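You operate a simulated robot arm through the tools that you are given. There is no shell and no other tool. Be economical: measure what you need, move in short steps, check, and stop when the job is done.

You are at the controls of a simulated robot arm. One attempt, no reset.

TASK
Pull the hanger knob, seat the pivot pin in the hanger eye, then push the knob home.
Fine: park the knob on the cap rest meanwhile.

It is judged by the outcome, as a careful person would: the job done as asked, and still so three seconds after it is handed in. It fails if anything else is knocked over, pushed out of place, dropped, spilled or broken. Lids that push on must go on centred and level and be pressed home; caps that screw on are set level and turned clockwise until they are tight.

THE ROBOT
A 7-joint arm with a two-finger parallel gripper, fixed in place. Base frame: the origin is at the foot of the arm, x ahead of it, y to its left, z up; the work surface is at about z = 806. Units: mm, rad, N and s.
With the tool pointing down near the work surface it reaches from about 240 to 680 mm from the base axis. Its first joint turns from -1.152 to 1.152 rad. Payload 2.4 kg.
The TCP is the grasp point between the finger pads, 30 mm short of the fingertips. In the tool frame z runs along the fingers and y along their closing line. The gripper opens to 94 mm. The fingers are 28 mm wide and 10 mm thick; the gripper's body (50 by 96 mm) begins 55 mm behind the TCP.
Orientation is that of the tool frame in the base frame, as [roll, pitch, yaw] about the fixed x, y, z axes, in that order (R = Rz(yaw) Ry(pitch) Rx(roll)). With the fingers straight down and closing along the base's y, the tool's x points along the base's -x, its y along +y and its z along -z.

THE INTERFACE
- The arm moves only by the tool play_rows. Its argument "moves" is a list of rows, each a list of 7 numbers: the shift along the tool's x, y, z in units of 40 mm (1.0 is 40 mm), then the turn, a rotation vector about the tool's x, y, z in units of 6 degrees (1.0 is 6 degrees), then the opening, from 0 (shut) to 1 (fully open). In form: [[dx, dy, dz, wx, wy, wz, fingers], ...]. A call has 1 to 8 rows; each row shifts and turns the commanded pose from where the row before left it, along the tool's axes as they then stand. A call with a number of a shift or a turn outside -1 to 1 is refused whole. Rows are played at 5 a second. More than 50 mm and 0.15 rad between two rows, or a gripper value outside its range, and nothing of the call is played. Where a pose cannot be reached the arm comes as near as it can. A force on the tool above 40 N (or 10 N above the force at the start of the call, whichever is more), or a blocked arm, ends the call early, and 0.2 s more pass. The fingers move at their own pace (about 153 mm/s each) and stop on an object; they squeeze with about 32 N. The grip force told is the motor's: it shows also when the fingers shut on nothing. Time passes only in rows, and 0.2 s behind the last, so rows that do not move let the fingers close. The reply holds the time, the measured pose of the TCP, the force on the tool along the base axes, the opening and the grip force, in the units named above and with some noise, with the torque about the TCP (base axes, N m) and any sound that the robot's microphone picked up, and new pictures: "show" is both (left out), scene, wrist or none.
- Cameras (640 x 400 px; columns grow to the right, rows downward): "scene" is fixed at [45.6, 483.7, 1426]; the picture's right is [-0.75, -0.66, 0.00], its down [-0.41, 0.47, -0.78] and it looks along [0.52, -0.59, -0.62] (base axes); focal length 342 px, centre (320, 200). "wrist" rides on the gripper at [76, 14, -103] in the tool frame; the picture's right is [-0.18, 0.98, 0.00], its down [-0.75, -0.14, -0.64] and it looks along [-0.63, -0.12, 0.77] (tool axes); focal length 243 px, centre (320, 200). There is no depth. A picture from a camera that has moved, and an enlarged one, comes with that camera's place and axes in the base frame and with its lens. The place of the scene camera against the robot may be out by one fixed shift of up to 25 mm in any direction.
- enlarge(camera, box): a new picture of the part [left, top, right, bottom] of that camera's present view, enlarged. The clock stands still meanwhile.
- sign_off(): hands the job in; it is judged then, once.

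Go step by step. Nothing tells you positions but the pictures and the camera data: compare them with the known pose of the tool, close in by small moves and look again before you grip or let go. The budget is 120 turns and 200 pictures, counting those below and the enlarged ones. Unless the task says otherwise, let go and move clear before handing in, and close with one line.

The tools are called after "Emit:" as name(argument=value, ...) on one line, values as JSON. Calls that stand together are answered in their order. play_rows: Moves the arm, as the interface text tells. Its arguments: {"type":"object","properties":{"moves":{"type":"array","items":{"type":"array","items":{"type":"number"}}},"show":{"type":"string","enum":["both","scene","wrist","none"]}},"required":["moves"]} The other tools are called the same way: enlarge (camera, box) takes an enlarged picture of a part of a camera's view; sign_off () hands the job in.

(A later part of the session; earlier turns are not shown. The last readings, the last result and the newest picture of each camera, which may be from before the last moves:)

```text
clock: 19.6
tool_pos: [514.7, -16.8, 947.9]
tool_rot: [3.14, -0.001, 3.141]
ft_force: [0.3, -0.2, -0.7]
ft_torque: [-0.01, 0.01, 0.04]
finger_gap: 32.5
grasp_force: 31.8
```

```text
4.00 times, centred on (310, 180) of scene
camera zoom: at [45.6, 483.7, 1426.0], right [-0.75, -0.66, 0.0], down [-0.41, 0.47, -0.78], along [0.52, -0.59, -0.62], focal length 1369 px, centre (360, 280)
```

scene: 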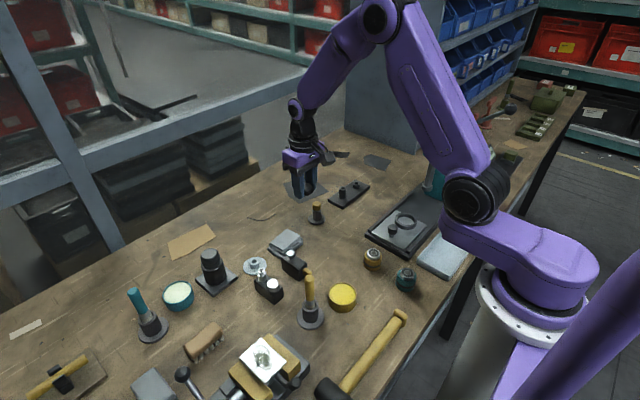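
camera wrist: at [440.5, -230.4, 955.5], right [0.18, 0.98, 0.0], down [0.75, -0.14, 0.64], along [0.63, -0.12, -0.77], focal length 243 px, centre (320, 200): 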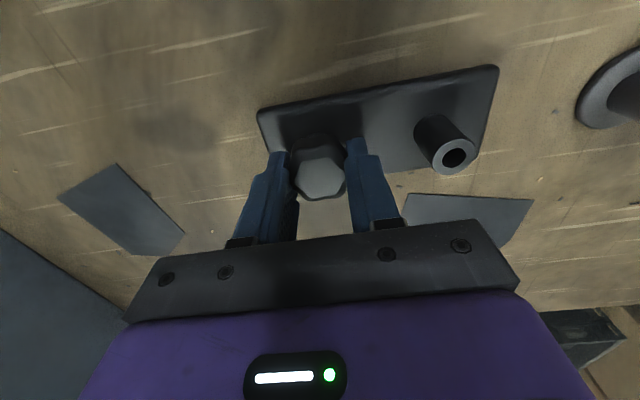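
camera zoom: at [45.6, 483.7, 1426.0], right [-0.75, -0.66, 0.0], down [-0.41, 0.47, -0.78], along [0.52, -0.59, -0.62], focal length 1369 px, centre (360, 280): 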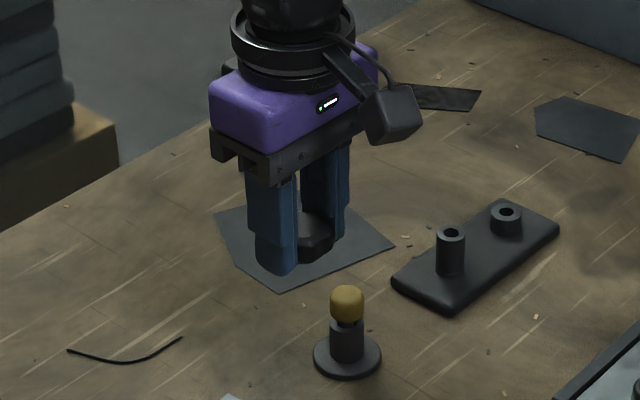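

Emit:
play_rows(moves=[[0, 1, 0, 0, 0, 0, 0], [0, 1, 0, 0, 0, 0, 0], [0, 1, 0, 0, 0, 0, 0], [0, 1, 0, 0, 0, 0, 0], [0, 0.55, 0.3, 0, 0, 0, 0], [0, 0, 0.3, 0, 0, 0, 0]])

Emit:
enlarge(camera="scene", box=[200, 190, 320, 300])

Emit:
enlarge(camera="wrist", box=[200, 20, 480, 195])

```text
clock: 21.1
tool_pos: [513.7, 165.6, 923.9]
tool_rot: [3.14, -0.003, -3.141]
ft_force: [0.4, 0.3, -0.1]
ft_torque: [0.0, -0.01, 0.0]
finger_gap: 32.5
grasp_force: 31.4
camera wrist: at [438.8, 180.4, 1027.3], right [0.18, 0.98, 0.0], down [0.75, -0.14, 0.64], along [0.63, -0.12, -0.77], focal length 243 px, centre (320, 200)
```

scene: 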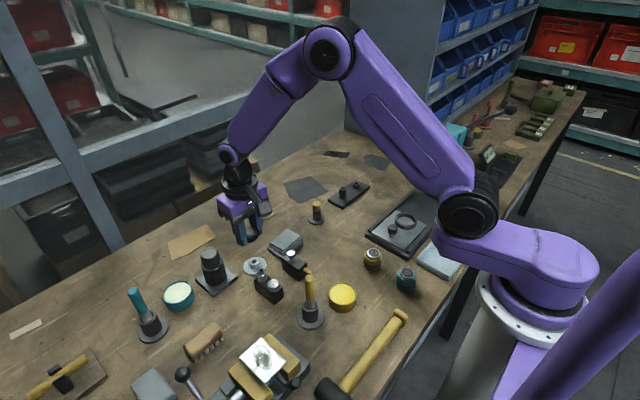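
wrist: 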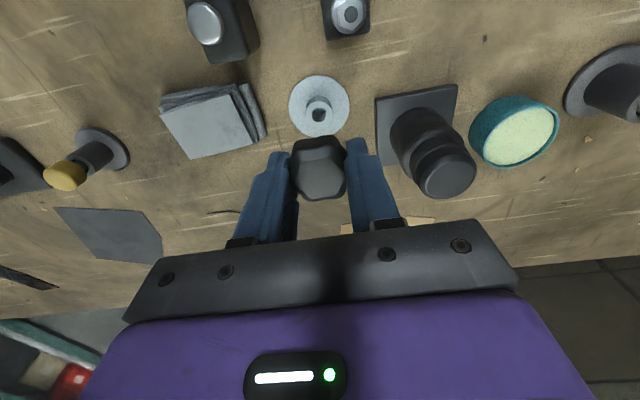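

```text
3.64 times, centred on (260, 245) of scene
camera zoom: at [45.5, 483.7, 1426.0], right [-0.75, -0.66, 0.0], down [-0.41, 0.47, -0.78], along [0.52, -0.59, -0.62], focal length 1244 px, centre (538, 36)
```

zoom: 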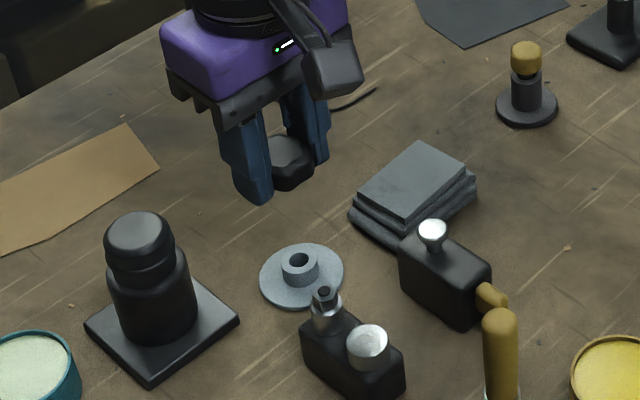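

```text
2.29 times, centred on (340, 108) of wrist
camera zoom: at [438.8, 180.4, 1027.3], right [0.18, 0.98, 0.0], down [0.75, -0.14, 0.64], along [0.63, -0.12, -0.77], focal length 555 px, centre (274, 411)
```

zoom: 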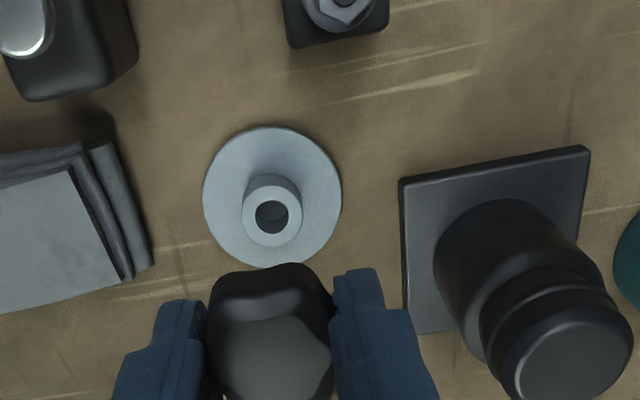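

Emit:
play_rows(moves=[[-0.04, -0.03, 0.6, 0, 0, 0, 0], [0, 0, 0.6, 0, 0, 0, 0], [0, 0, 0, 0, 0, 0, 0]], show="none")

Emit:
enlarge(camera="scene", box=[220, 220, 290, 290])

Emit:
enlarge(camera="wrist", box=[240, 70, 400, 200])

```text
clock: 21.9
tool_pos: [517.7, 162.7, 875.4]
tool_rot: [3.14, -0.001, -3.141]
ft_force: [-0.3, -0.6, 0.1]
ft_torque: [0.01, -0.02, 0.02]
finger_gap: 32.6
grasp_force: 32.2
```

```text
5.71 times, centred on (255, 255) of scene
camera zoom: at [45.6, 483.7, 1426.0], right [-0.75, -0.66, 0.0], down [-0.41, 0.47, -0.78], along [0.52, -0.59, -0.62], focal length 1955 px, centre (691, -114)
```

zoom: 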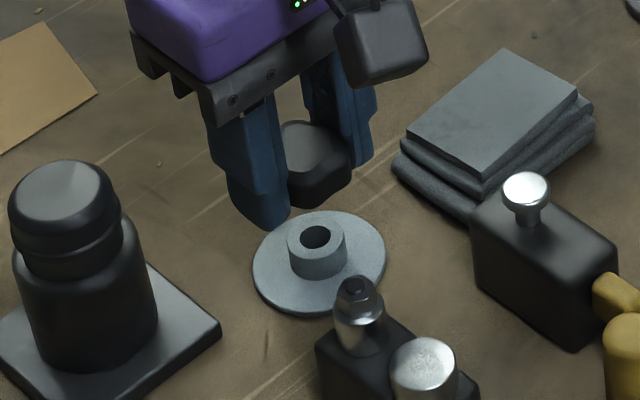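

```text
3.08 times, centred on (320, 135) of wrist
camera zoom: at [441.7, 178.6, 979.2], right [0.18, 0.98, 0.0], down [0.75, -0.14, 0.64], along [0.63, -0.12, -0.77], focal length 746 px, centre (320, 400)
```

zoom: 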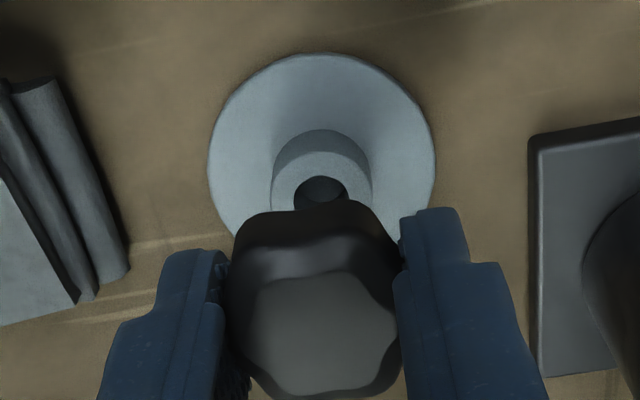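

Emit:
play_rows(moves=[[0, 0, 0.2, 0, 0, 0, 0], [0, 0, 0, 0, 0, 0, 0], [0, 0, 0, 0, 0, 0, 0]], show="none")

Emit:
enlarge(camera="scene", box=[220, 220, 290, 290])

Emit:
enlarge(camera="wrist", box=[240, 70, 400, 200])

```text
clock: 22.6
tool_pos: [517.4, 164.1, 868.6]
tool_rot: [3.141, -0.001, 3.141]
ft_force: [0.1, -0.3, -0.5]
ft_torque: [0.04, -0.01, 0.02]
finger_gap: 32.5
grasp_force: 31.9
```

```text
5.71 times, centred on (255, 255) of scene
camera zoom: at [45.6, 483.7, 1426.0], right [-0.75, -0.66, 0.0], down [-0.41, 0.47, -0.78], along [0.52, -0.59, -0.62], focal length 1955 px, centre (691, -114)
```

zoom: 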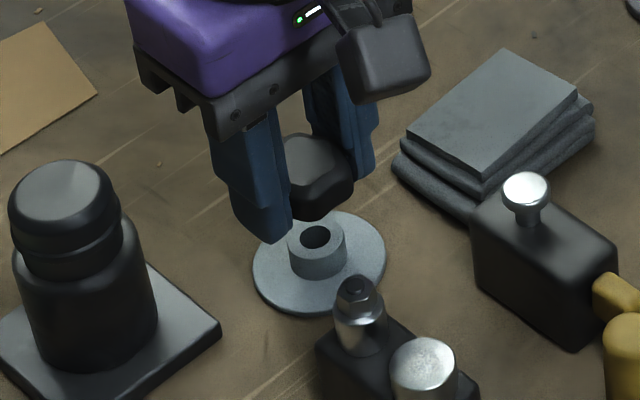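

```text
3.08 times, centred on (320, 135) of wrist
camera zoom: at [441.5, 178.8, 971.9], right [0.18, 0.98, 0.0], down [0.75, -0.14, 0.64], along [0.63, -0.12, -0.77], focal length 746 px, centre (320, 400)
```

zoom: 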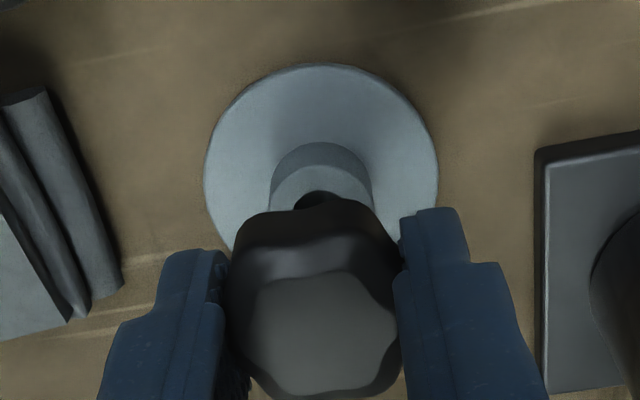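

Emit:
play_rows(moves=[[0.05, 0.018, 0.1, 0, 0, 0, 0], [0, 0, 0.15, 0, 0, 0, 0], [0, 0, 0, 0, 0, 0, 0]], show="none")

Emit:
enlarge(camera="scene", box=[230, 225, 280, 275])

Emit:
enlarge(camera="wrist", box=[240, 70, 400, 200])

```text
clock: 23.4
tool_pos: [514.5, 164.8, 859.0]
tool_rot: [3.139, -0.001, 3.14]
ft_force: [0.2, -0.3, 0.0]
ft_torque: [-0.02, 0.04, -0.03]
finger_gap: 32.3
grasp_force: 31.3
```

```text
8.00 times, centred on (255, 250) of scene
camera zoom: at [45.6, 483.7, 1426.0], right [-0.75, -0.66, 0.0], down [-0.41, 0.47, -0.78], along [0.52, -0.59, -0.62], focal length 2737 px, centre (840, -200)
```

zoom: 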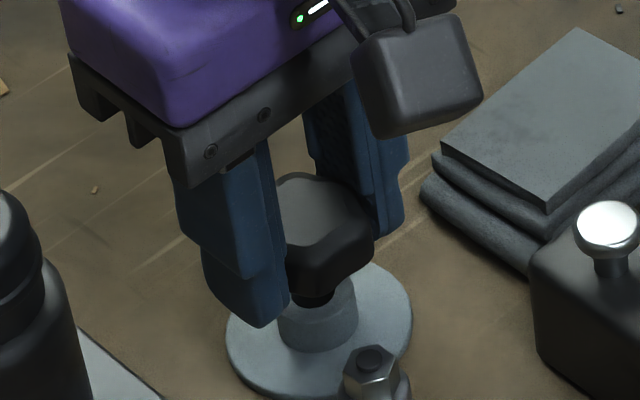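

```text
3.08 times, centred on (320, 135) of wrist
camera zoom: at [439.8, 178.9, 962.0], right [0.18, 0.98, 0.0], down [0.75, -0.14, 0.64], along [0.63, -0.12, -0.77], focal length 746 px, centre (320, 400)
```

zoom: 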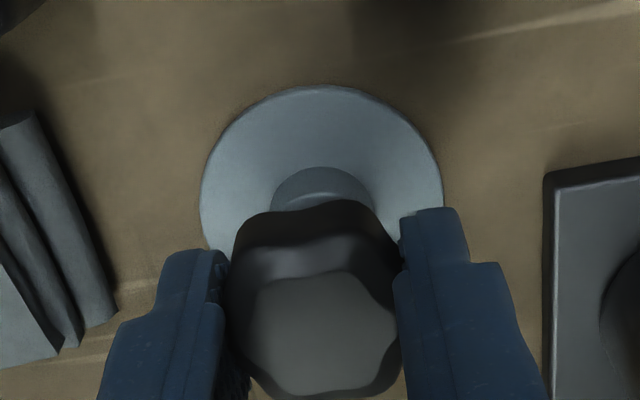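

The knob's shank is lined up over the rest's bore. I lower it slowly.

Emit:
play_rows(moves=[[0, 0, 0.06, 0, 0, 0, 0], [0, 0, 0.06, 0, 0, 0, 0], [0, 0, 0.06, 0, 0, 0, 0], [0, 0, 0, 0, 0, 0, 0]], show="none")

Emit:
enlarge(camera="scene", box=[230, 225, 280, 275])

```text
clock: 24.4
tool_pos: [516.0, 164.7, 851.6]
tool_rot: [3.142, 0.001, -3.141]
ft_force: [-0.6, 0.0, 0.6]
ft_torque: [0.0, -0.04, -0.03]
finger_gap: 32.6
grasp_force: 32.4
```

```text
8.00 times, centred on (255, 250) of scene
camera zoom: at [45.6, 483.7, 1426.0], right [-0.75, -0.66, 0.0], down [-0.41, 0.47, -0.78], along [0.52, -0.59, -0.62], focal length 2737 px, centre (840, -200)
```

zoom: 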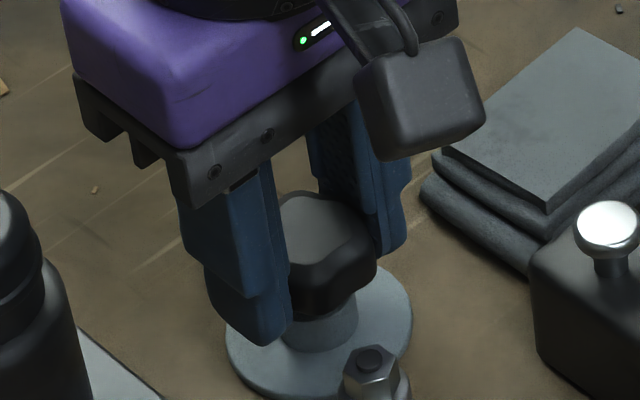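

Emit:
play_rows(moves=[[0, 0, 0.04, 0, 0, 0, 0], [0, 0, 0.04, 0, 0, 0, 0], [0, 0, 0, 0, 0, 0, 0]], show="none")

Emit:
play_rows(moves=[[0, 0, 0.04, 0, 0, 0, 0], [0, 0, 0, 0, 0, 0, 0]], show="none")

Emit:
enlarge(camera="scene", box=[230, 225, 280, 275])

```text
clock: 25.2
tool_pos: [514.5, 164.5, 848.9]
tool_rot: [3.139, 0.0, -3.141]
ft_force: [0.6, 0.6, 0.5]
ft_torque: [-0.01, -0.02, 0.0]
finger_gap: 32.7
grasp_force: 32.3
```

```text
clock: 25.9
tool_pos: [514.9, 165.3, 847.7]
tool_rot: [3.141, 0.002, -3.141]
ft_force: [-0.1, -0.9, -0.3]
ft_torque: [0.02, 0.0, -0.01]
finger_gap: 32.5
grasp_force: 32.2
```

```text
8.00 times, centred on (255, 250) of scene
camera zoom: at [45.6, 483.7, 1426.0], right [-0.75, -0.66, 0.0], down [-0.41, 0.47, -0.78], along [0.52, -0.59, -0.62], focal length 2737 px, centre (840, -200)
```

zoom: 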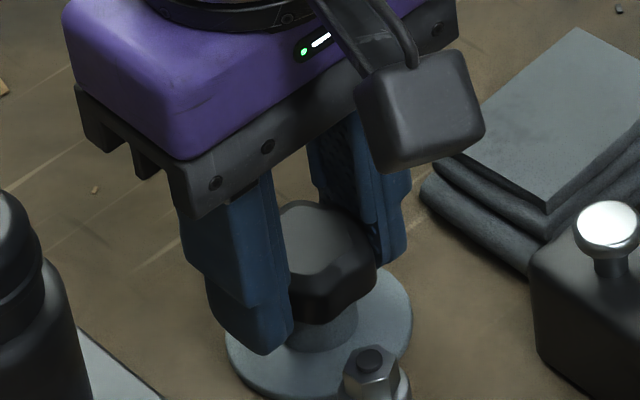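

Emit:
play_rows(moves=[[0, 0, 0.04, 0, 0, 0, 0], [0, 0, 0, 0, 0, 0, 0]], show="none")

Emit:
play_rows(moves=[[0, 0, 0.04, 0, 0, 0, 0], [0, 0, 0, 0, 0, 0, 0]], show="none")

Emit:
enlarge(camera="scene", box=[230, 225, 280, 275])

```text
clock: 26.4
tool_pos: [515.0, 165.0, 844.5]
tool_rot: [3.139, 0.001, 3.141]
ft_force: [-0.9, -0.6, 0.1]
ft_torque: [-0.03, -0.01, 0.0]
finger_gap: 32.3
grasp_force: 31.9
```

```text
clock: 27.1
tool_pos: [514.1, 164.3, 843.9]
tool_rot: [3.14, 0.0, -3.141]
ft_force: [-0.5, 0.3, -0.4]
ft_torque: [0.0, -0.04, -0.02]
finger_gap: 32.2
grasp_force: 32.4
```

```text
8.00 times, centred on (255, 250) of scene
camera zoom: at [45.6, 483.7, 1426.0], right [-0.75, -0.66, 0.0], down [-0.41, 0.47, -0.78], along [0.52, -0.59, -0.62], focal length 2737 px, centre (840, -200)
```

zoom: 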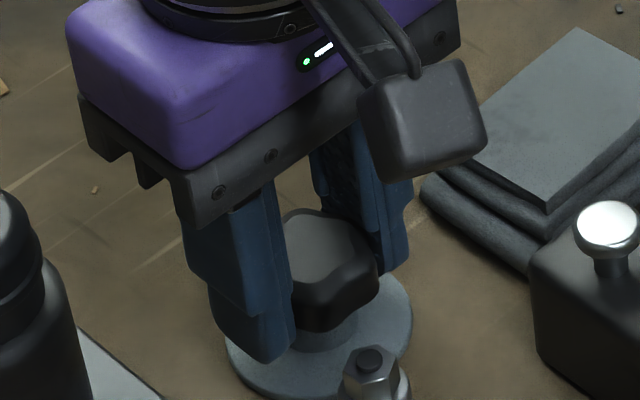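

Emit:
play_rows(moves=[[0, 0, 0.03, 0, 0, 0, 0], [0, 0, 0, 0, 0, 0, 0]], show="none")

Emit:
enlarge(camera="scene", box=[240, 240, 275, 275])

Emit:
enlarge(camera="wrist", box=[240, 100, 400, 230])

```text
clock: 27.6
tool_pos: [516.5, 164.5, 843.2]
tool_rot: [3.139, 0.0, 3.141]
ft_force: [-7.9, -0.5, 21.1]
ft_torque: [-0.04, 0.22, 0.02]
finger_gap: 32.6
grasp_force: 31.9
```

```text
11.43 times, centred on (258, 258) of scene
camera zoom: at [45.0, 483.6, 1426.1], right [-0.75, -0.66, 0.0], down [-0.41, 0.47, -0.78], along [0.52, -0.59, -0.62], focal length 3910 px, centre (1034, -457)
```

zoom: 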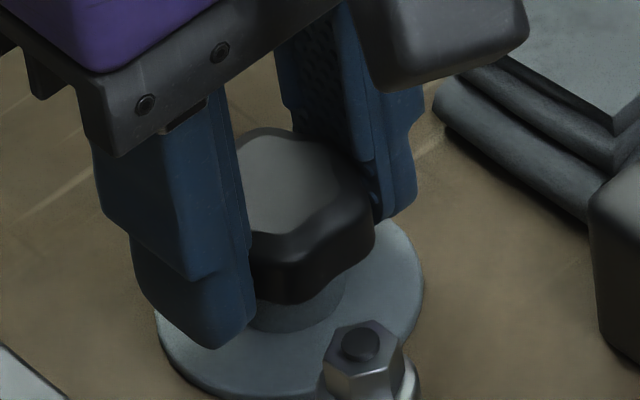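

```text
3.08 times, centred on (320, 165) of wrist
camera zoom: at [439.9, 179.1, 946.4], right [0.18, 0.98, 0.0], down [0.75, -0.14, 0.64], along [0.63, -0.12, -0.77], focal length 746 px, centre (320, 308)
```

zoom: 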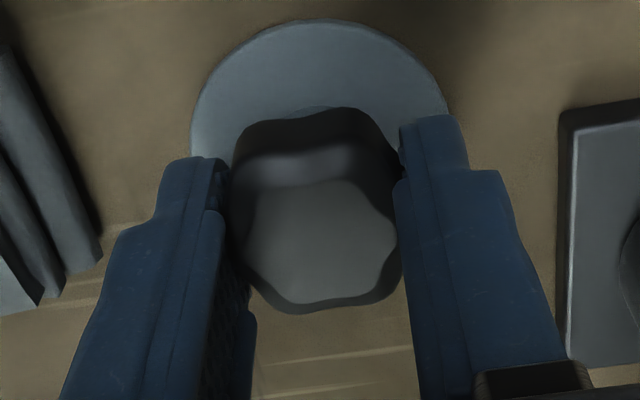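

Contact force 21 N: the knob is down on the rest. I ease off, open and lift clear.

Emit:
play_rows(moves=[[0, 0, -0.03, 0, 0, 0, 0], [0, 0, 0, 0, 0, 0, 0.65], [0, 0, 0, 0, 0, 0, 0.65], [0, 0, -0.5, 0, 0, 0, 0.65], [0, 0, -1, 0, 0, 0, 0.65], [0, 0, -1, 0, 0, 0, 0.65]])

Emit:
enlarge(camera="scene", box=[230, 225, 300, 295])

Emit:
enlarge(camera="wrist", box=[200, 20, 480, 195])

```text
clock: 29.1
tool_pos: [513.0, 165.6, 943.6]
tool_rot: [3.141, -0.003, 3.141]
ft_force: [0.1, -0.5, 0.6]
ft_torque: [0.01, -0.01, -0.01]
finger_gap: 61.1
grasp_force: 0.0
camera wrist: at [437.6, 181.2, 1046.5], right [0.18, 0.98, 0.0], down [0.75, -0.14, 0.64], along [0.63, -0.12, -0.77], focal length 243 px, centre (320, 200)
```

scene: 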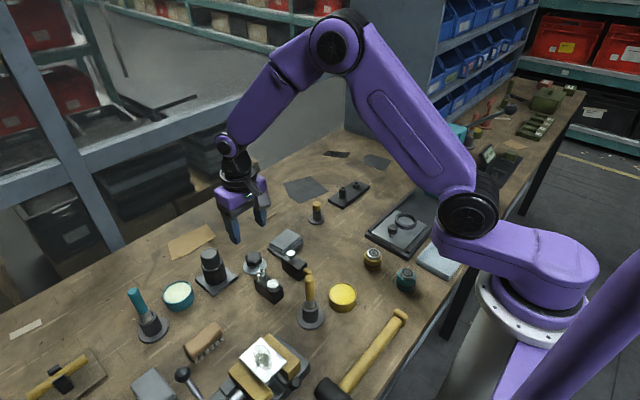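
wrist: 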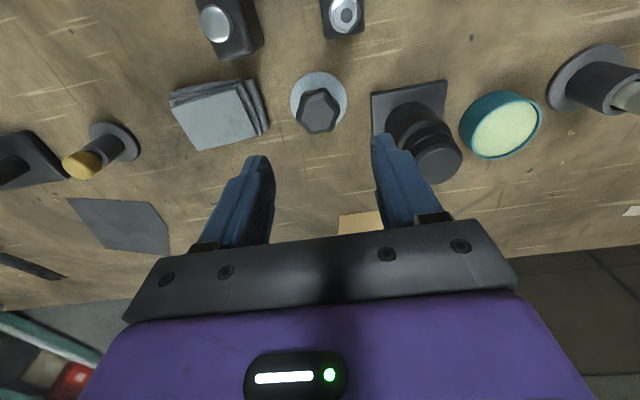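

```text
5.71 times, centred on (265, 260) of scene
camera zoom: at [45.6, 483.7, 1426.0], right [-0.75, -0.66, 0.0], down [-0.41, 0.47, -0.78], along [0.52, -0.59, -0.62], focal length 1955 px, centre (634, -143)
```

zoom: 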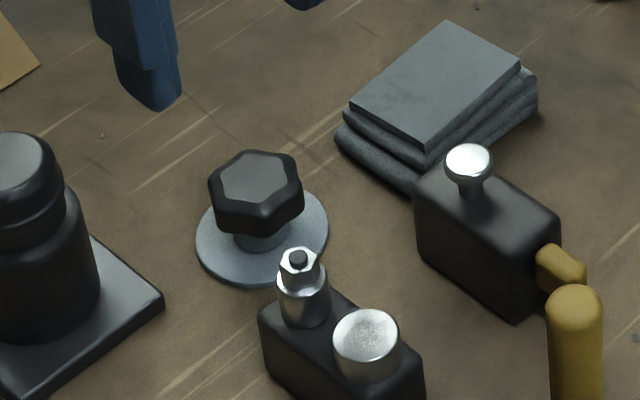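

```text
2.29 times, centred on (340, 108) of wrist
camera zoom: at [437.6, 181.2, 1046.5], right [0.18, 0.98, 0.0], down [0.75, -0.14, 0.64], along [0.63, -0.12, -0.77], focal length 555 px, centre (274, 411)
```

zoom: 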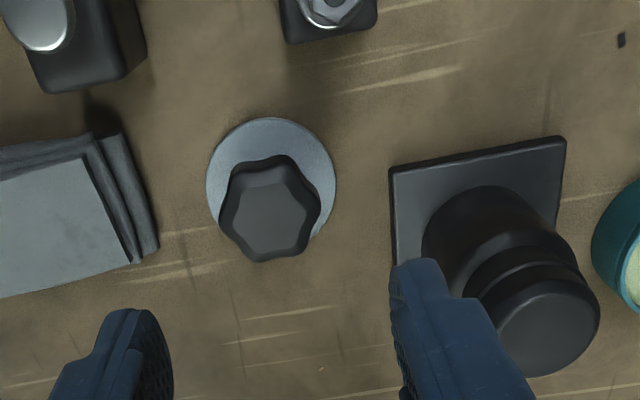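

The knob sits level on the rest. Next, the yellow-headed pin near (517, -60).

Emit:
play_rows(moves=[[0, -1, 0, 0, 0, 0, 0.65], [0, -1, 0, 0, 0, 0, 0.65], [0, -1, 0, 0, 0, 0, 0.65], [0, -1, 0, 0, 0, 0, 0.65], [0, -1, 0, 0, 0, 0, 0.65], [-0.05, -0.62, 0, 0, 0, 0, 0.65], [0, 0, 0, 0, 0, 0, 0.65]], show="wrist")

Emit:
enlarge(camera="wrist", box=[200, 20, 480, 195])

Emit:
enlarge(camera="scene", box=[280, 170, 350, 240])

```text
clock: 30.6
tool_pos: [514.8, -61.1, 943.0]
tool_rot: [3.139, -0.002, -3.141]
ft_force: [0.4, 0.6, -0.1]
ft_torque: [-0.01, 0.02, -0.04]
finger_gap: 61.2
grasp_force: 0.1
camera wrist: at [440.0, -47.2, 1047.3], right [0.18, 0.98, 0.0], down [0.75, -0.14, 0.64], along [0.63, -0.12, -0.77], focal length 243 px, centre (320, 200)
```

wrist: 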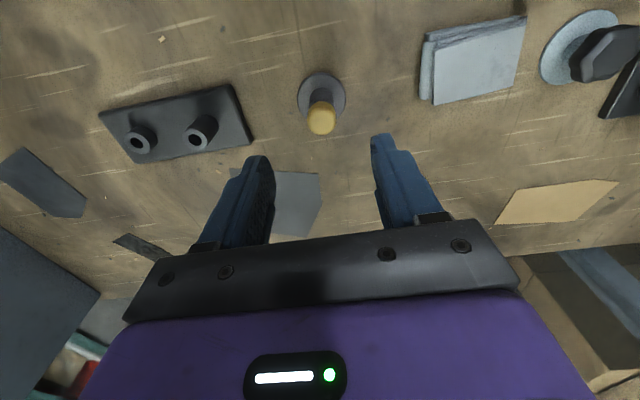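

```text
2.29 times, centred on (340, 108) of wrist
camera zoom: at [440.0, -47.2, 1047.3], right [0.18, 0.98, 0.0], down [0.75, -0.14, 0.64], along [0.63, -0.12, -0.77], focal length 555 px, centre (274, 411)
```

zoom: 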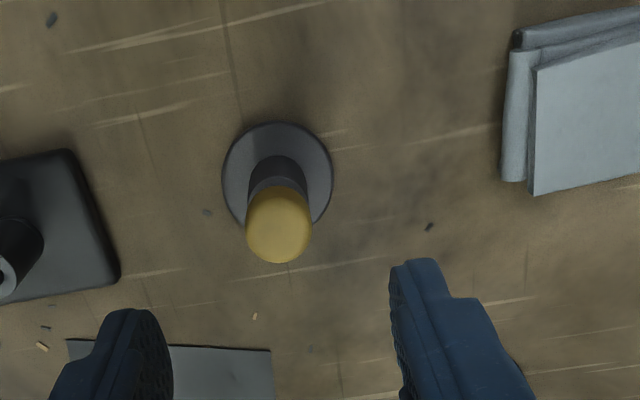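

```text
5.71 times, centred on (315, 205) of scene
camera zoom: at [45.6, 483.7, 1426.0], right [-0.75, -0.66, 0.0], down [-0.41, 0.47, -0.78], along [0.52, -0.59, -0.62], focal length 1955 px, centre (349, 171)
```

zoom: 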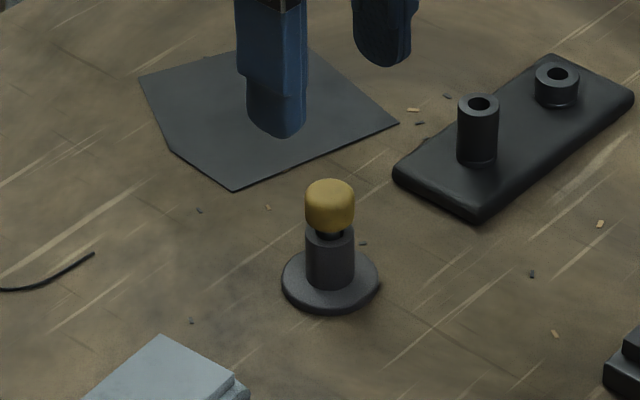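

Emit:
play_rows(moves=[[-0.045, 0.015, 0.6, 0, 0, 0, 0.5], [0, 0, 0.6, 0, 0, 0, 0.5], [0, 0, 0.2, 0, 0, 0, 0.5], [0, 0, 0, 0, 0, 0, 0.5]], show="none")

Emit:
enlarge(camera="wrist", box=[200, 20, 480, 195])

Emit:
enlarge(camera="scene", box=[280, 170, 350, 240])

```text
clock: 31.6
tool_pos: [518.9, -60.3, 888.0]
tool_rot: [-3.142, 0.0, 3.14]
ft_force: [-0.2, 0.0, 0.4]
ft_torque: [0.02, 0.0, 0.03]
finger_gap: 46.8
grasp_force: 0.0
```

```text
2.29 times, centred on (340, 108) of wrist
camera zoom: at [442.8, -45.6, 991.2], right [0.18, 0.98, 0.0], down [0.75, -0.14, 0.64], along [0.63, -0.12, -0.77], focal length 555 px, centre (274, 411)
```

zoom: 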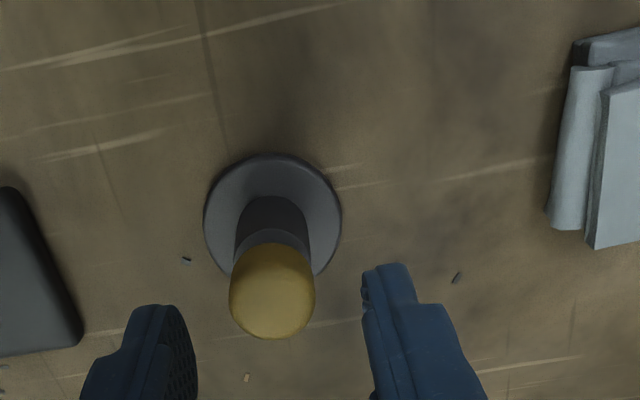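

```text
5.71 times, centred on (315, 205) of scene
camera zoom: at [45.6, 483.7, 1426.0], right [-0.75, -0.66, 0.0], down [-0.41, 0.47, -0.78], along [0.52, -0.59, -0.62], focal length 1955 px, centre (349, 171)
```

zoom: 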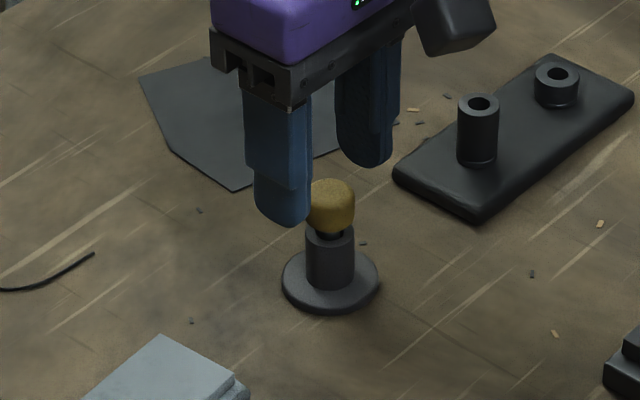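

Emit:
play_rows(moves=[[0.05, 0, 0.2, 0, 0, 0, 0.5], [0, 0, 0.22, 0, 0, 0, 0.5], [0, 0, 0, 0, 0, 0, 0.5]], show="none")

Emit:
enlarge(camera="wrist", box=[200, 50, 480, 225])

Emit:
enlarge(camera="scene", box=[295, 190, 335, 230])

```text
clock: 32.5
tool_pos: [517.5, -60.2, 870.5]
tool_rot: [3.141, 0.001, -3.141]
ft_force: [-0.1, -0.2, 0.3]
ft_torque: [0.02, -0.03, -0.03]
finger_gap: 47.0
grasp_force: 0.1
```

```text
2.29 times, centred on (340, 138) of wrist
camera zoom: at [441.2, -45.6, 973.1], right [0.18, 0.98, 0.0], down [0.75, -0.14, 0.64], along [0.63, -0.12, -0.77], focal length 555 px, centre (274, 343)
```

zoom: 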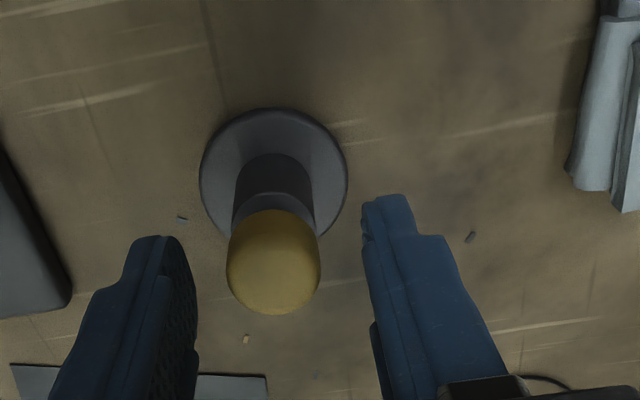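

```text
10.00 times, centred on (315, 210) of scene
camera zoom: at [45.6, 483.7, 1426.0], right [-0.75, -0.66, 0.0], down [-0.41, 0.47, -0.78], along [0.52, -0.59, -0.62], focal length 3422 px, centre (370, 100)
```

zoom: 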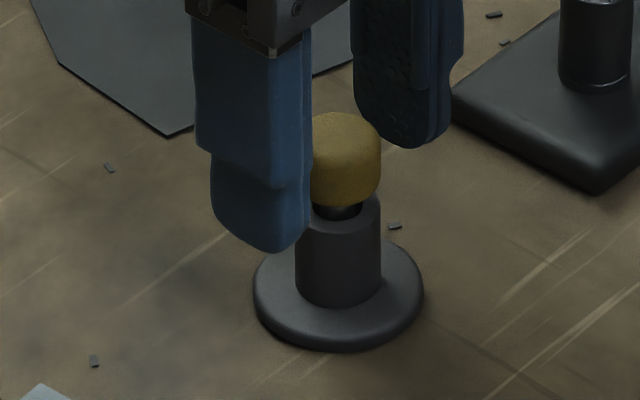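

Fingertips are level with the lower part of the pin's head, above the stand. Closing.

Emit:
play_rows(moves=[[0, 0, 0, 0, 0, 0, 0], [0, 0, 0, 0, 0, 0, 0], [0, 0, 0, 0, 0, 0, 0]], show="none")

Emit:
enlarge(camera="wrist", box=[200, 50, 480, 225])

Emit:
enlarge(camera="scene", box=[295, 190, 335, 230])

```text
clock: 33.2
tool_pos: [516.4, -60.6, 869.1]
tool_rot: [3.141, 0.0, 3.141]
ft_force: [-0.2, -0.4, 0.4]
ft_torque: [0.01, 0.0, -0.03]
finger_gap: 22.7
grasp_force: 31.7
```

```text
2.29 times, centred on (340, 138) of wrist
camera zoom: at [441.1, -45.6, 973.2], right [0.18, 0.98, 0.0], down [0.75, -0.14, 0.64], along [0.63, -0.12, -0.77], focal length 555 px, centre (274, 343)
```

zoom: 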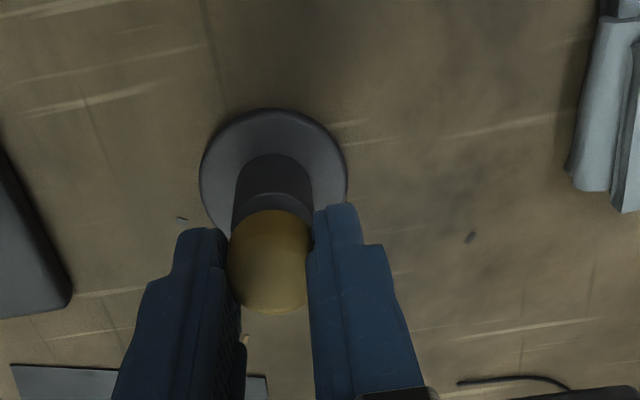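

```text
10.00 times, centred on (315, 210) of scene
camera zoom: at [45.6, 483.7, 1426.0], right [-0.75, -0.66, 0.0], down [-0.41, 0.47, -0.78], along [0.52, -0.59, -0.62], focal length 3422 px, centre (370, 100)
```

zoom: 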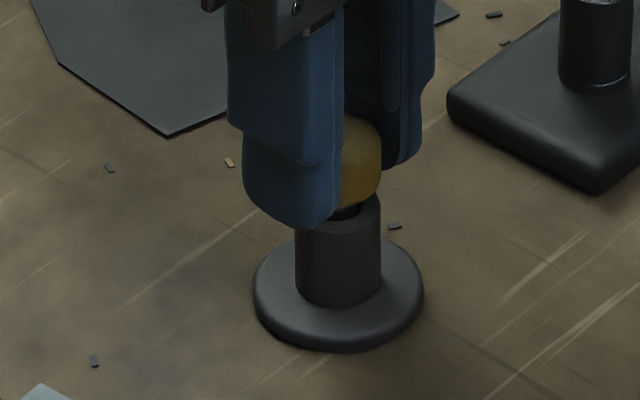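

Emit:
play_rows(moves=[[0, 0, -0.15, 0, 0, 0, 0], [0, 0, -0.25, 0, 0, 0, 0], [0, 0, -0.3, 0, 0, 0, 0], [0, 0, -0.4, 0, 0, 0, 0], [0, 0, -0.4, 0, 0, 0, 0], [0, 0, 0, 0, 0, 0, 0]], show="wrist")

Emit:
enlarge(camera="scene", box=[285, 160, 345, 230])

Emit:
enlarge(camera="wrist", box=[200, 50, 480, 225])

```text
clock: 34.6
tool_pos: [516.7, -60.6, 930.5]
tool_rot: [3.141, -0.001, -3.141]
ft_force: [0.4, -0.5, -0.2]
ft_torque: [-0.03, 0.04, 0.0]
finger_gap: 22.3
grasp_force: 32.0
camera wrist: at [441.2, -45.6, 1033.2], right [0.18, 0.98, 0.0], down [0.75, -0.14, 0.64], along [0.63, -0.12, -0.77], focal length 243 px, centre (320, 200)
```

wrist: 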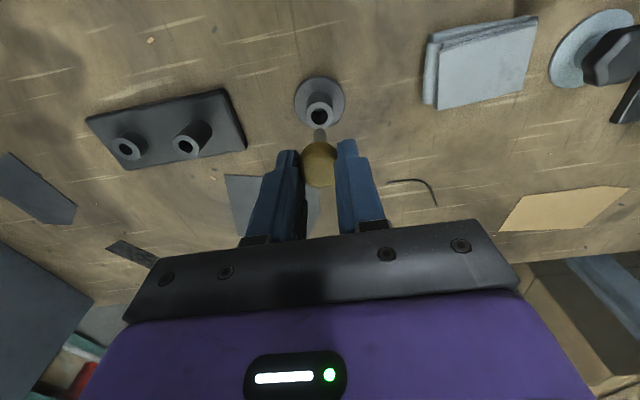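

```text
5.71 times, centred on (315, 195) of scene
camera zoom: at [45.6, 483.7, 1426.0], right [-0.75, -0.66, 0.0], down [-0.41, 0.47, -0.78], along [0.52, -0.59, -0.62], focal length 1955 px, centre (349, 229)
```

zoom: 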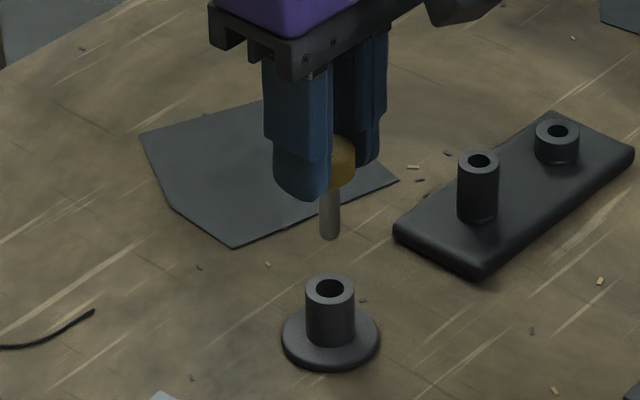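

```text
2.29 times, centred on (340, 138) of wrist
camera zoom: at [441.2, -45.6, 1033.2], right [0.18, 0.98, 0.0], down [0.75, -0.14, 0.64], along [0.63, -0.12, -0.77], focal length 555 px, centre (274, 343)
```

zoom: 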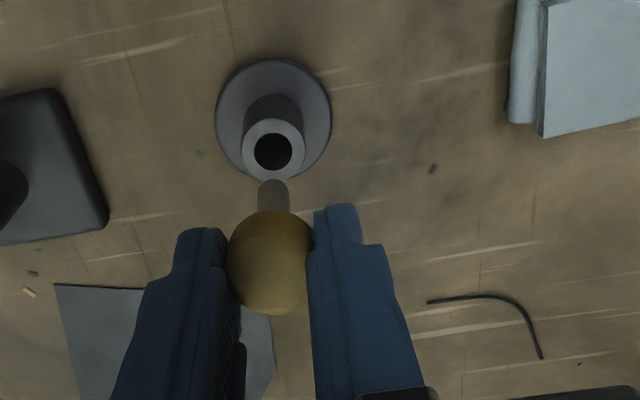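

Emit:
play_rows(moves=[[0, -1, 0, 0, 0, 0, 0], [0, -1, 0, 0, 0, 0, 0], [0, -0.87, 0, 0, 0, 0, 0], [0, 0, 0, 0, 0, 0, 0]], show="none")

Emit:
enlarge(camera="scene", box=[305, 140, 375, 220])

Emit:
enlarge(camera="wrist", box=[240, 80, 400, 200])

```text
clock: 35.6
tool_pos: [514.8, -176.6, 929.0]
tool_rot: [3.141, -0.001, 3.141]
ft_force: [0.2, -0.3, -1.1]
ft_torque: [0.01, -0.03, 0.02]
finger_gap: 22.4
grasp_force: 31.5
```

```text
5.00 times, centred on (340, 180) of scene
camera zoom: at [45.6, 483.7, 1426.0], right [-0.75, -0.66, 0.0], down [-0.41, 0.47, -0.78], along [0.52, -0.59, -0.62], focal length 1711 px, centre (220, 300)
```

zoom: 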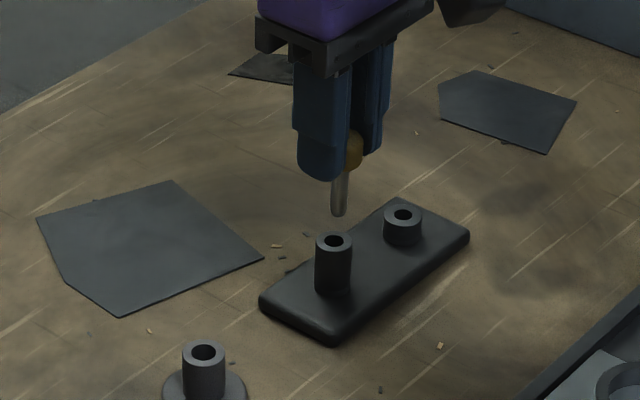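

```text
3.33 times, centred on (320, 140) of wrist
camera zoom: at [439.5, -161.1, 1033.2], right [0.18, 0.98, 0.0], down [0.75, -0.14, 0.64], along [0.63, -0.12, -0.77], focal length 809 px, centre (320, 400)
```

zoom: 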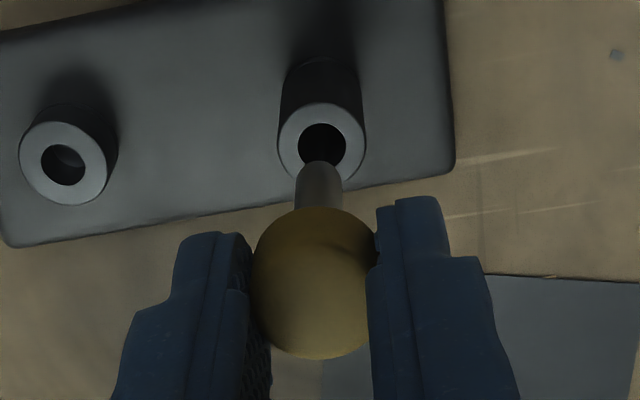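

Emit:
enlarge(camera="scene", box=[325, 165, 355, 205])

Emit:
play_rows(moves=[[0, 0, 0.3, 0, 0, 0, 0], [0, 0, 0, 0, 0, 0, 0], [0, 0, 0, 0, 0, 0, 0]], show="none")

Emit:
enlarge(camera="scene", box=[325, 165, 355, 205])

Emit:
enlarge(camera="wrist", box=[270, 90, 370, 165])

```text
10.00 times, centred on (340, 185) of scene
camera zoom: at [45.6, 483.7, 1426.0], right [-0.75, -0.66, 0.0], down [-0.41, 0.47, -0.78], along [0.52, -0.59, -0.62], focal length 3422 px, centre (120, 350)
```

zoom: 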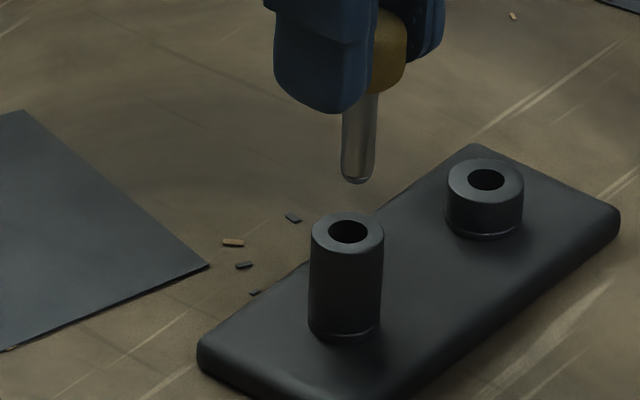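

```text
clock: 36.5
tool_pos: [515.4, -174.7, 918.7]
tool_rot: [3.14, 0.0, 3.141]
ft_force: [0.2, -1.0, -0.9]
ft_torque: [-0.03, 0.02, 0.02]
finger_gap: 22.5
grasp_force: 32.0
```

```text
10.00 times, centred on (340, 185) of scene
camera zoom: at [45.6, 483.7, 1426.0], right [-0.75, -0.66, 0.0], down [-0.41, 0.47, -0.78], along [0.52, -0.59, -0.62], focal length 3422 px, centre (120, 350)
```

zoom: 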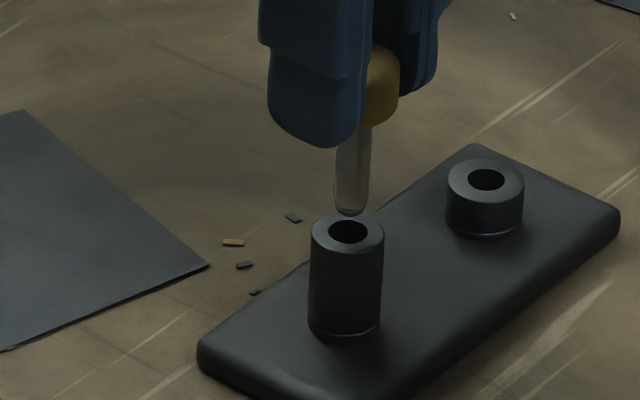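

```text
5.33 times, centred on (320, 128) of wrist
camera zoom: at [440.6, -160.4, 1021.5], right [0.18, 0.98, 0.0], down [0.75, -0.14, 0.64], along [0.63, -0.12, -0.77], focal length 1294 px, centre (320, 587)
```

zoom: 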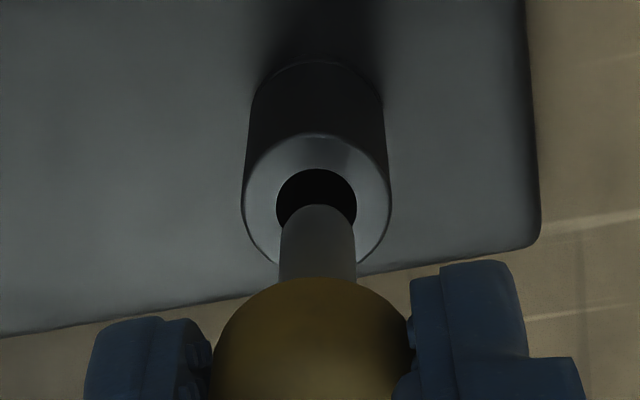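

Emit:
play_rows(moves=[[-0.017, -0.005, 0.1, 0, 0, 0, 0], [0, 0, 0, 0, 0, 0, 0], [0, 0, 0, 0, 0, 0, 0]], show="none")

Emit:
enlarge(camera="scene", box=[330, 175, 350, 200])

Emit:
enlarge(camera="wrist", box=[270, 90, 370, 165])

```text
clock: 37.2
tool_pos: [516.7, -175.6, 912.7]
tool_rot: [3.14, 0.001, -3.141]
ft_force: [-0.9, 0.3, -1.1]
ft_torque: [-0.01, 0.0, 0.0]
finger_gap: 22.3
grasp_force: 31.9
```

```text
16.00 times, centred on (340, 188) of scene
camera zoom: at [45.6, 483.7, 1426.0], right [-0.75, -0.66, 0.0], down [-0.41, 0.47, -0.78], along [0.52, -0.59, -0.62], focal length 5474 px, centre (0, 400)
```

zoom: 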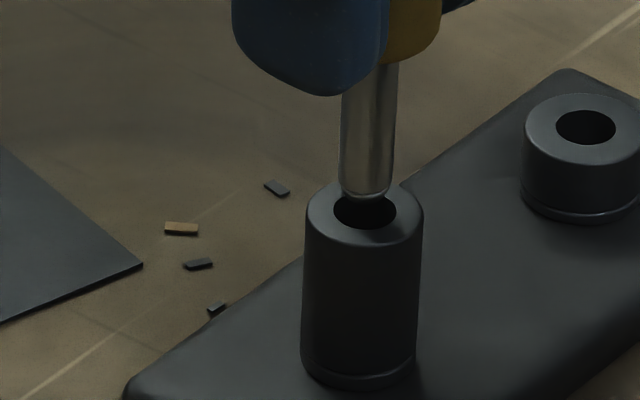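

```text
5.33 times, centred on (320, 128) of wrist
camera zoom: at [441.4, -160.5, 1016.9], right [0.18, 0.98, 0.0], down [0.75, -0.14, 0.64], along [0.63, -0.12, -0.77], focal length 1294 px, centre (320, 587)
```

zoom: 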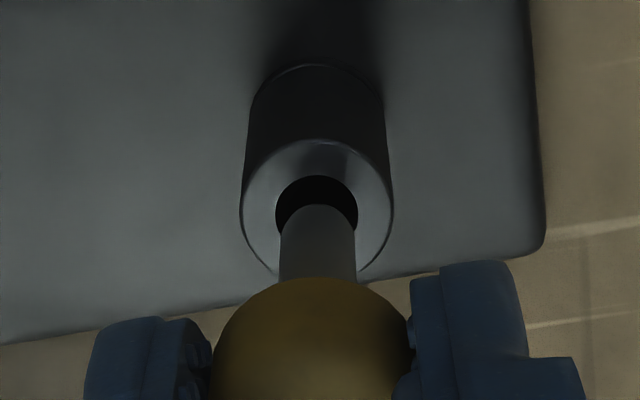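

Emit:
play_rows(moves=[[0, -0.005, 0.06, 0, 0, 0, 0], [0, 0, 0.06, 0, 0, 0, 0], [0, 0, 0.04, 0, 0, 0, 0], [0, 0, 0, 0, 0, 0, 0]], show="none")

Emit:
enlarge(camera="scene", box=[330, 175, 350, 200])

```text
clock: 38.2
tool_pos: [518.2, -173.9, 907.9]
tool_rot: [3.141, -0.001, -3.141]
ft_force: [-0.1, -0.4, -0.9]
ft_torque: [0.0, 0.01, -0.06]
finger_gap: 22.4
grasp_force: 32.0
```

```text
16.00 times, centred on (340, 188) of scene
camera zoom: at [45.6, 483.7, 1426.0], right [-0.75, -0.66, 0.0], down [-0.41, 0.47, -0.78], along [0.52, -0.59, -0.62], focal length 5474 px, centre (0, 400)
```

zoom: 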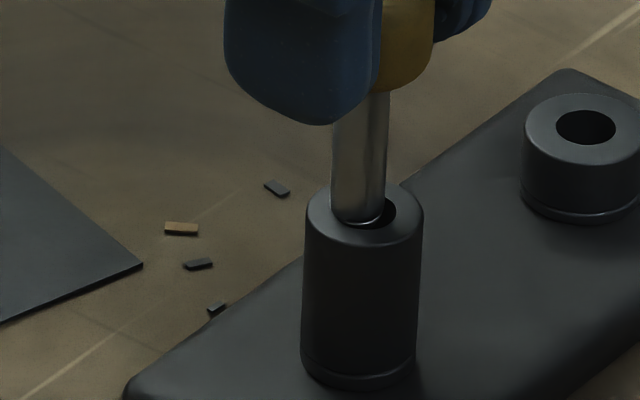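

Emit:
enlarge(camera="wrist", box=[270, 90, 370, 165])

Emit:
play_rows(moves=[[0, 0, 0, 0, 0, 0, 0], [0, 0, 0, 0, 0, 0, 0]], show="none")

Emit:
enlarge(camera="scene", box=[330, 175, 350, 200])

```text
5.33 times, centred on (320, 128) of wrist
camera zoom: at [442.5, -159.9, 1010.5], right [0.18, 0.98, 0.0], down [0.75, -0.14, 0.64], along [0.63, -0.12, -0.77], focal length 1294 px, centre (320, 587)
```

zoom: 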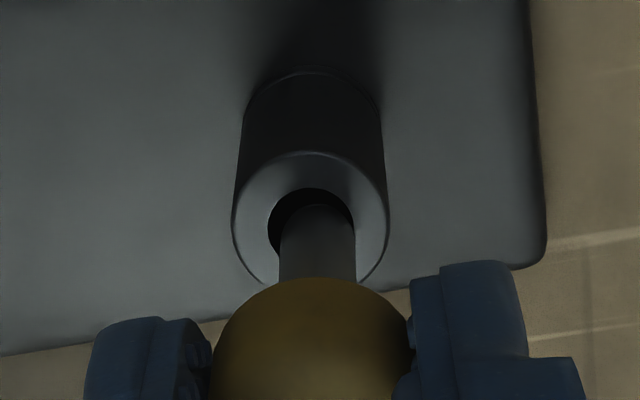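

```text
clock: 38.9
tool_pos: [518.9, -175.2, 907.8]
tool_rot: [3.14, 0.001, 3.141]
ft_force: [0.2, -1.2, -0.7]
ft_torque: [-0.03, 0.0, 0.03]
finger_gap: 22.2
grasp_force: 32.2
```

```text
16.00 times, centred on (340, 188) of scene
camera zoom: at [45.6, 483.7, 1426.0], right [-0.75, -0.66, 0.0], down [-0.41, 0.47, -0.78], along [0.52, -0.59, -0.62], focal length 5474 px, centre (0, 400)
```

zoom: 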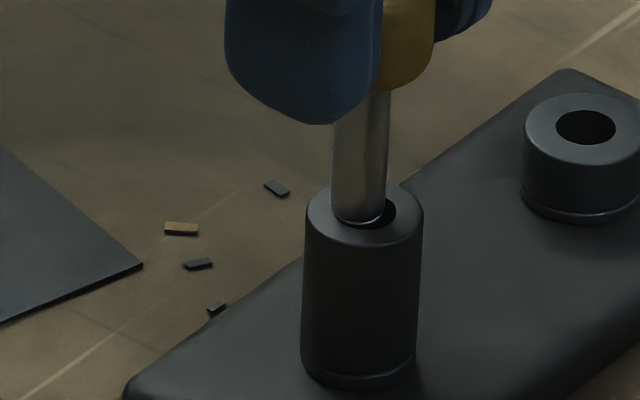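

Emit:
play_rows(moves=[[0.028, -0.02, 0, 0, 0, 0, 0], [0, 0, 0, 0, 0, 0, 0], [0, 0, 0, 0, 0, 0, 0]], show="none")

Emit:
enlarge(camera="scene", box=[330, 175, 350, 200])

Emit:
enlarge(camera="wrist", box=[270, 90, 370, 165])

```text
clock: 39.6
tool_pos: [516.7, -175.5, 907.3]
tool_rot: [3.14, -0.001, 3.139]
ft_force: [-0.1, 0.4, -0.6]
ft_torque: [0.02, 0.01, 0.01]
finger_gap: 22.6
grasp_force: 32.3
```

```text
16.00 times, centred on (340, 188) of scene
camera zoom: at [45.6, 483.7, 1426.0], right [-0.75, -0.66, 0.0], down [-0.41, 0.47, -0.78], along [0.52, -0.59, -0.62], focal length 5474 px, centre (0, 400)
```

zoom: 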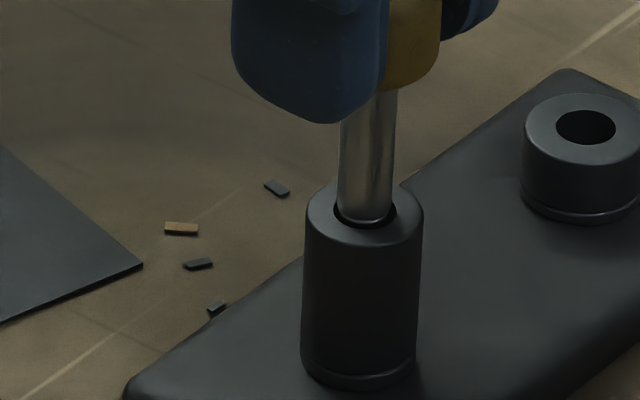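

```text
5.33 times, centred on (320, 128) of wrist
camera zoom: at [441.3, -160.5, 1011.2], right [0.18, 0.98, 0.0], down [0.75, -0.14, 0.64], along [0.63, -0.12, -0.77], focal length 1294 px, centre (320, 587)
```

zoom: 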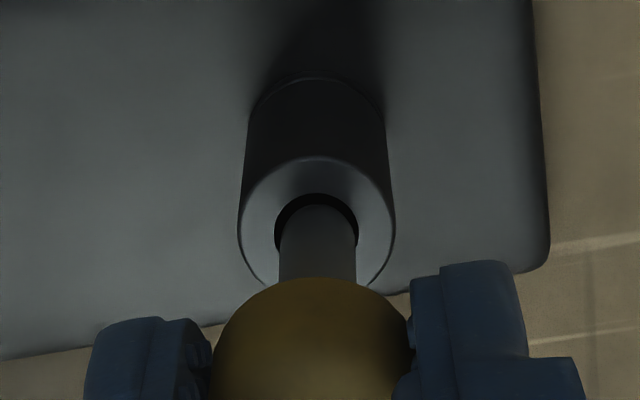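

Emit:
play_rows(moves=[[0, -0.005, 0.05, 0, 0, 0, 0], [0, 0, 0.05, 0, 0, 0, 0], [0, 0, 0, 0, 0, 0, 0]], show="none")

Emit:
enlarge(camera="scene", box=[330, 175, 350, 200])

Emit:
enlarge(camera="wrist", box=[270, 90, 370, 165])

```text
clock: 40.5
tool_pos: [516.7, -175.7, 904.4]
tool_rot: [3.141, 0.0, -3.141]
ft_force: [0.1, 0.8, 0.2]
ft_torque: [-0.01, -0.03, -0.03]
finger_gap: 22.4
grasp_force: 31.9
```

```text
16.00 times, centred on (340, 188) of scene
camera zoom: at [45.6, 483.7, 1426.0], right [-0.75, -0.66, 0.0], down [-0.41, 0.47, -0.78], along [0.52, -0.59, -0.62], focal length 5474 px, centre (0, 400)
```

zoom: 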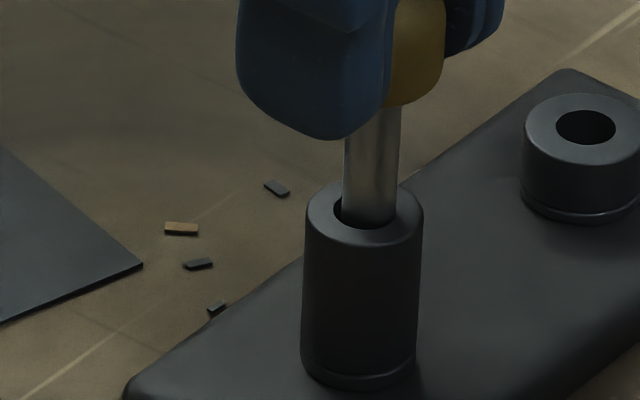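

```text
5.33 times, centred on (320, 128) of wrist
camera zoom: at [441.0, -161.5, 1007.2], right [0.18, 0.98, 0.0], down [0.75, -0.14, 0.64], along [0.63, -0.12, -0.77], focal length 1294 px, centre (320, 587)
```

zoom: 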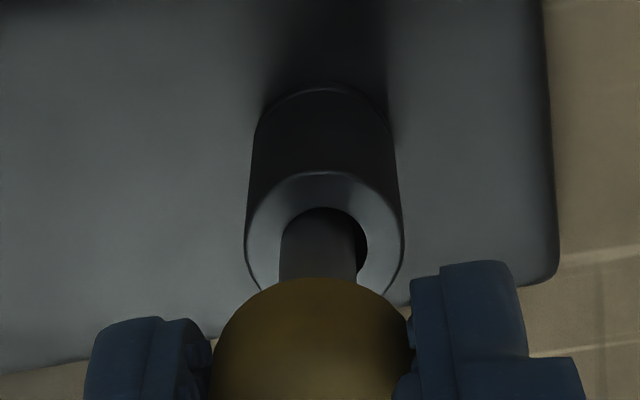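

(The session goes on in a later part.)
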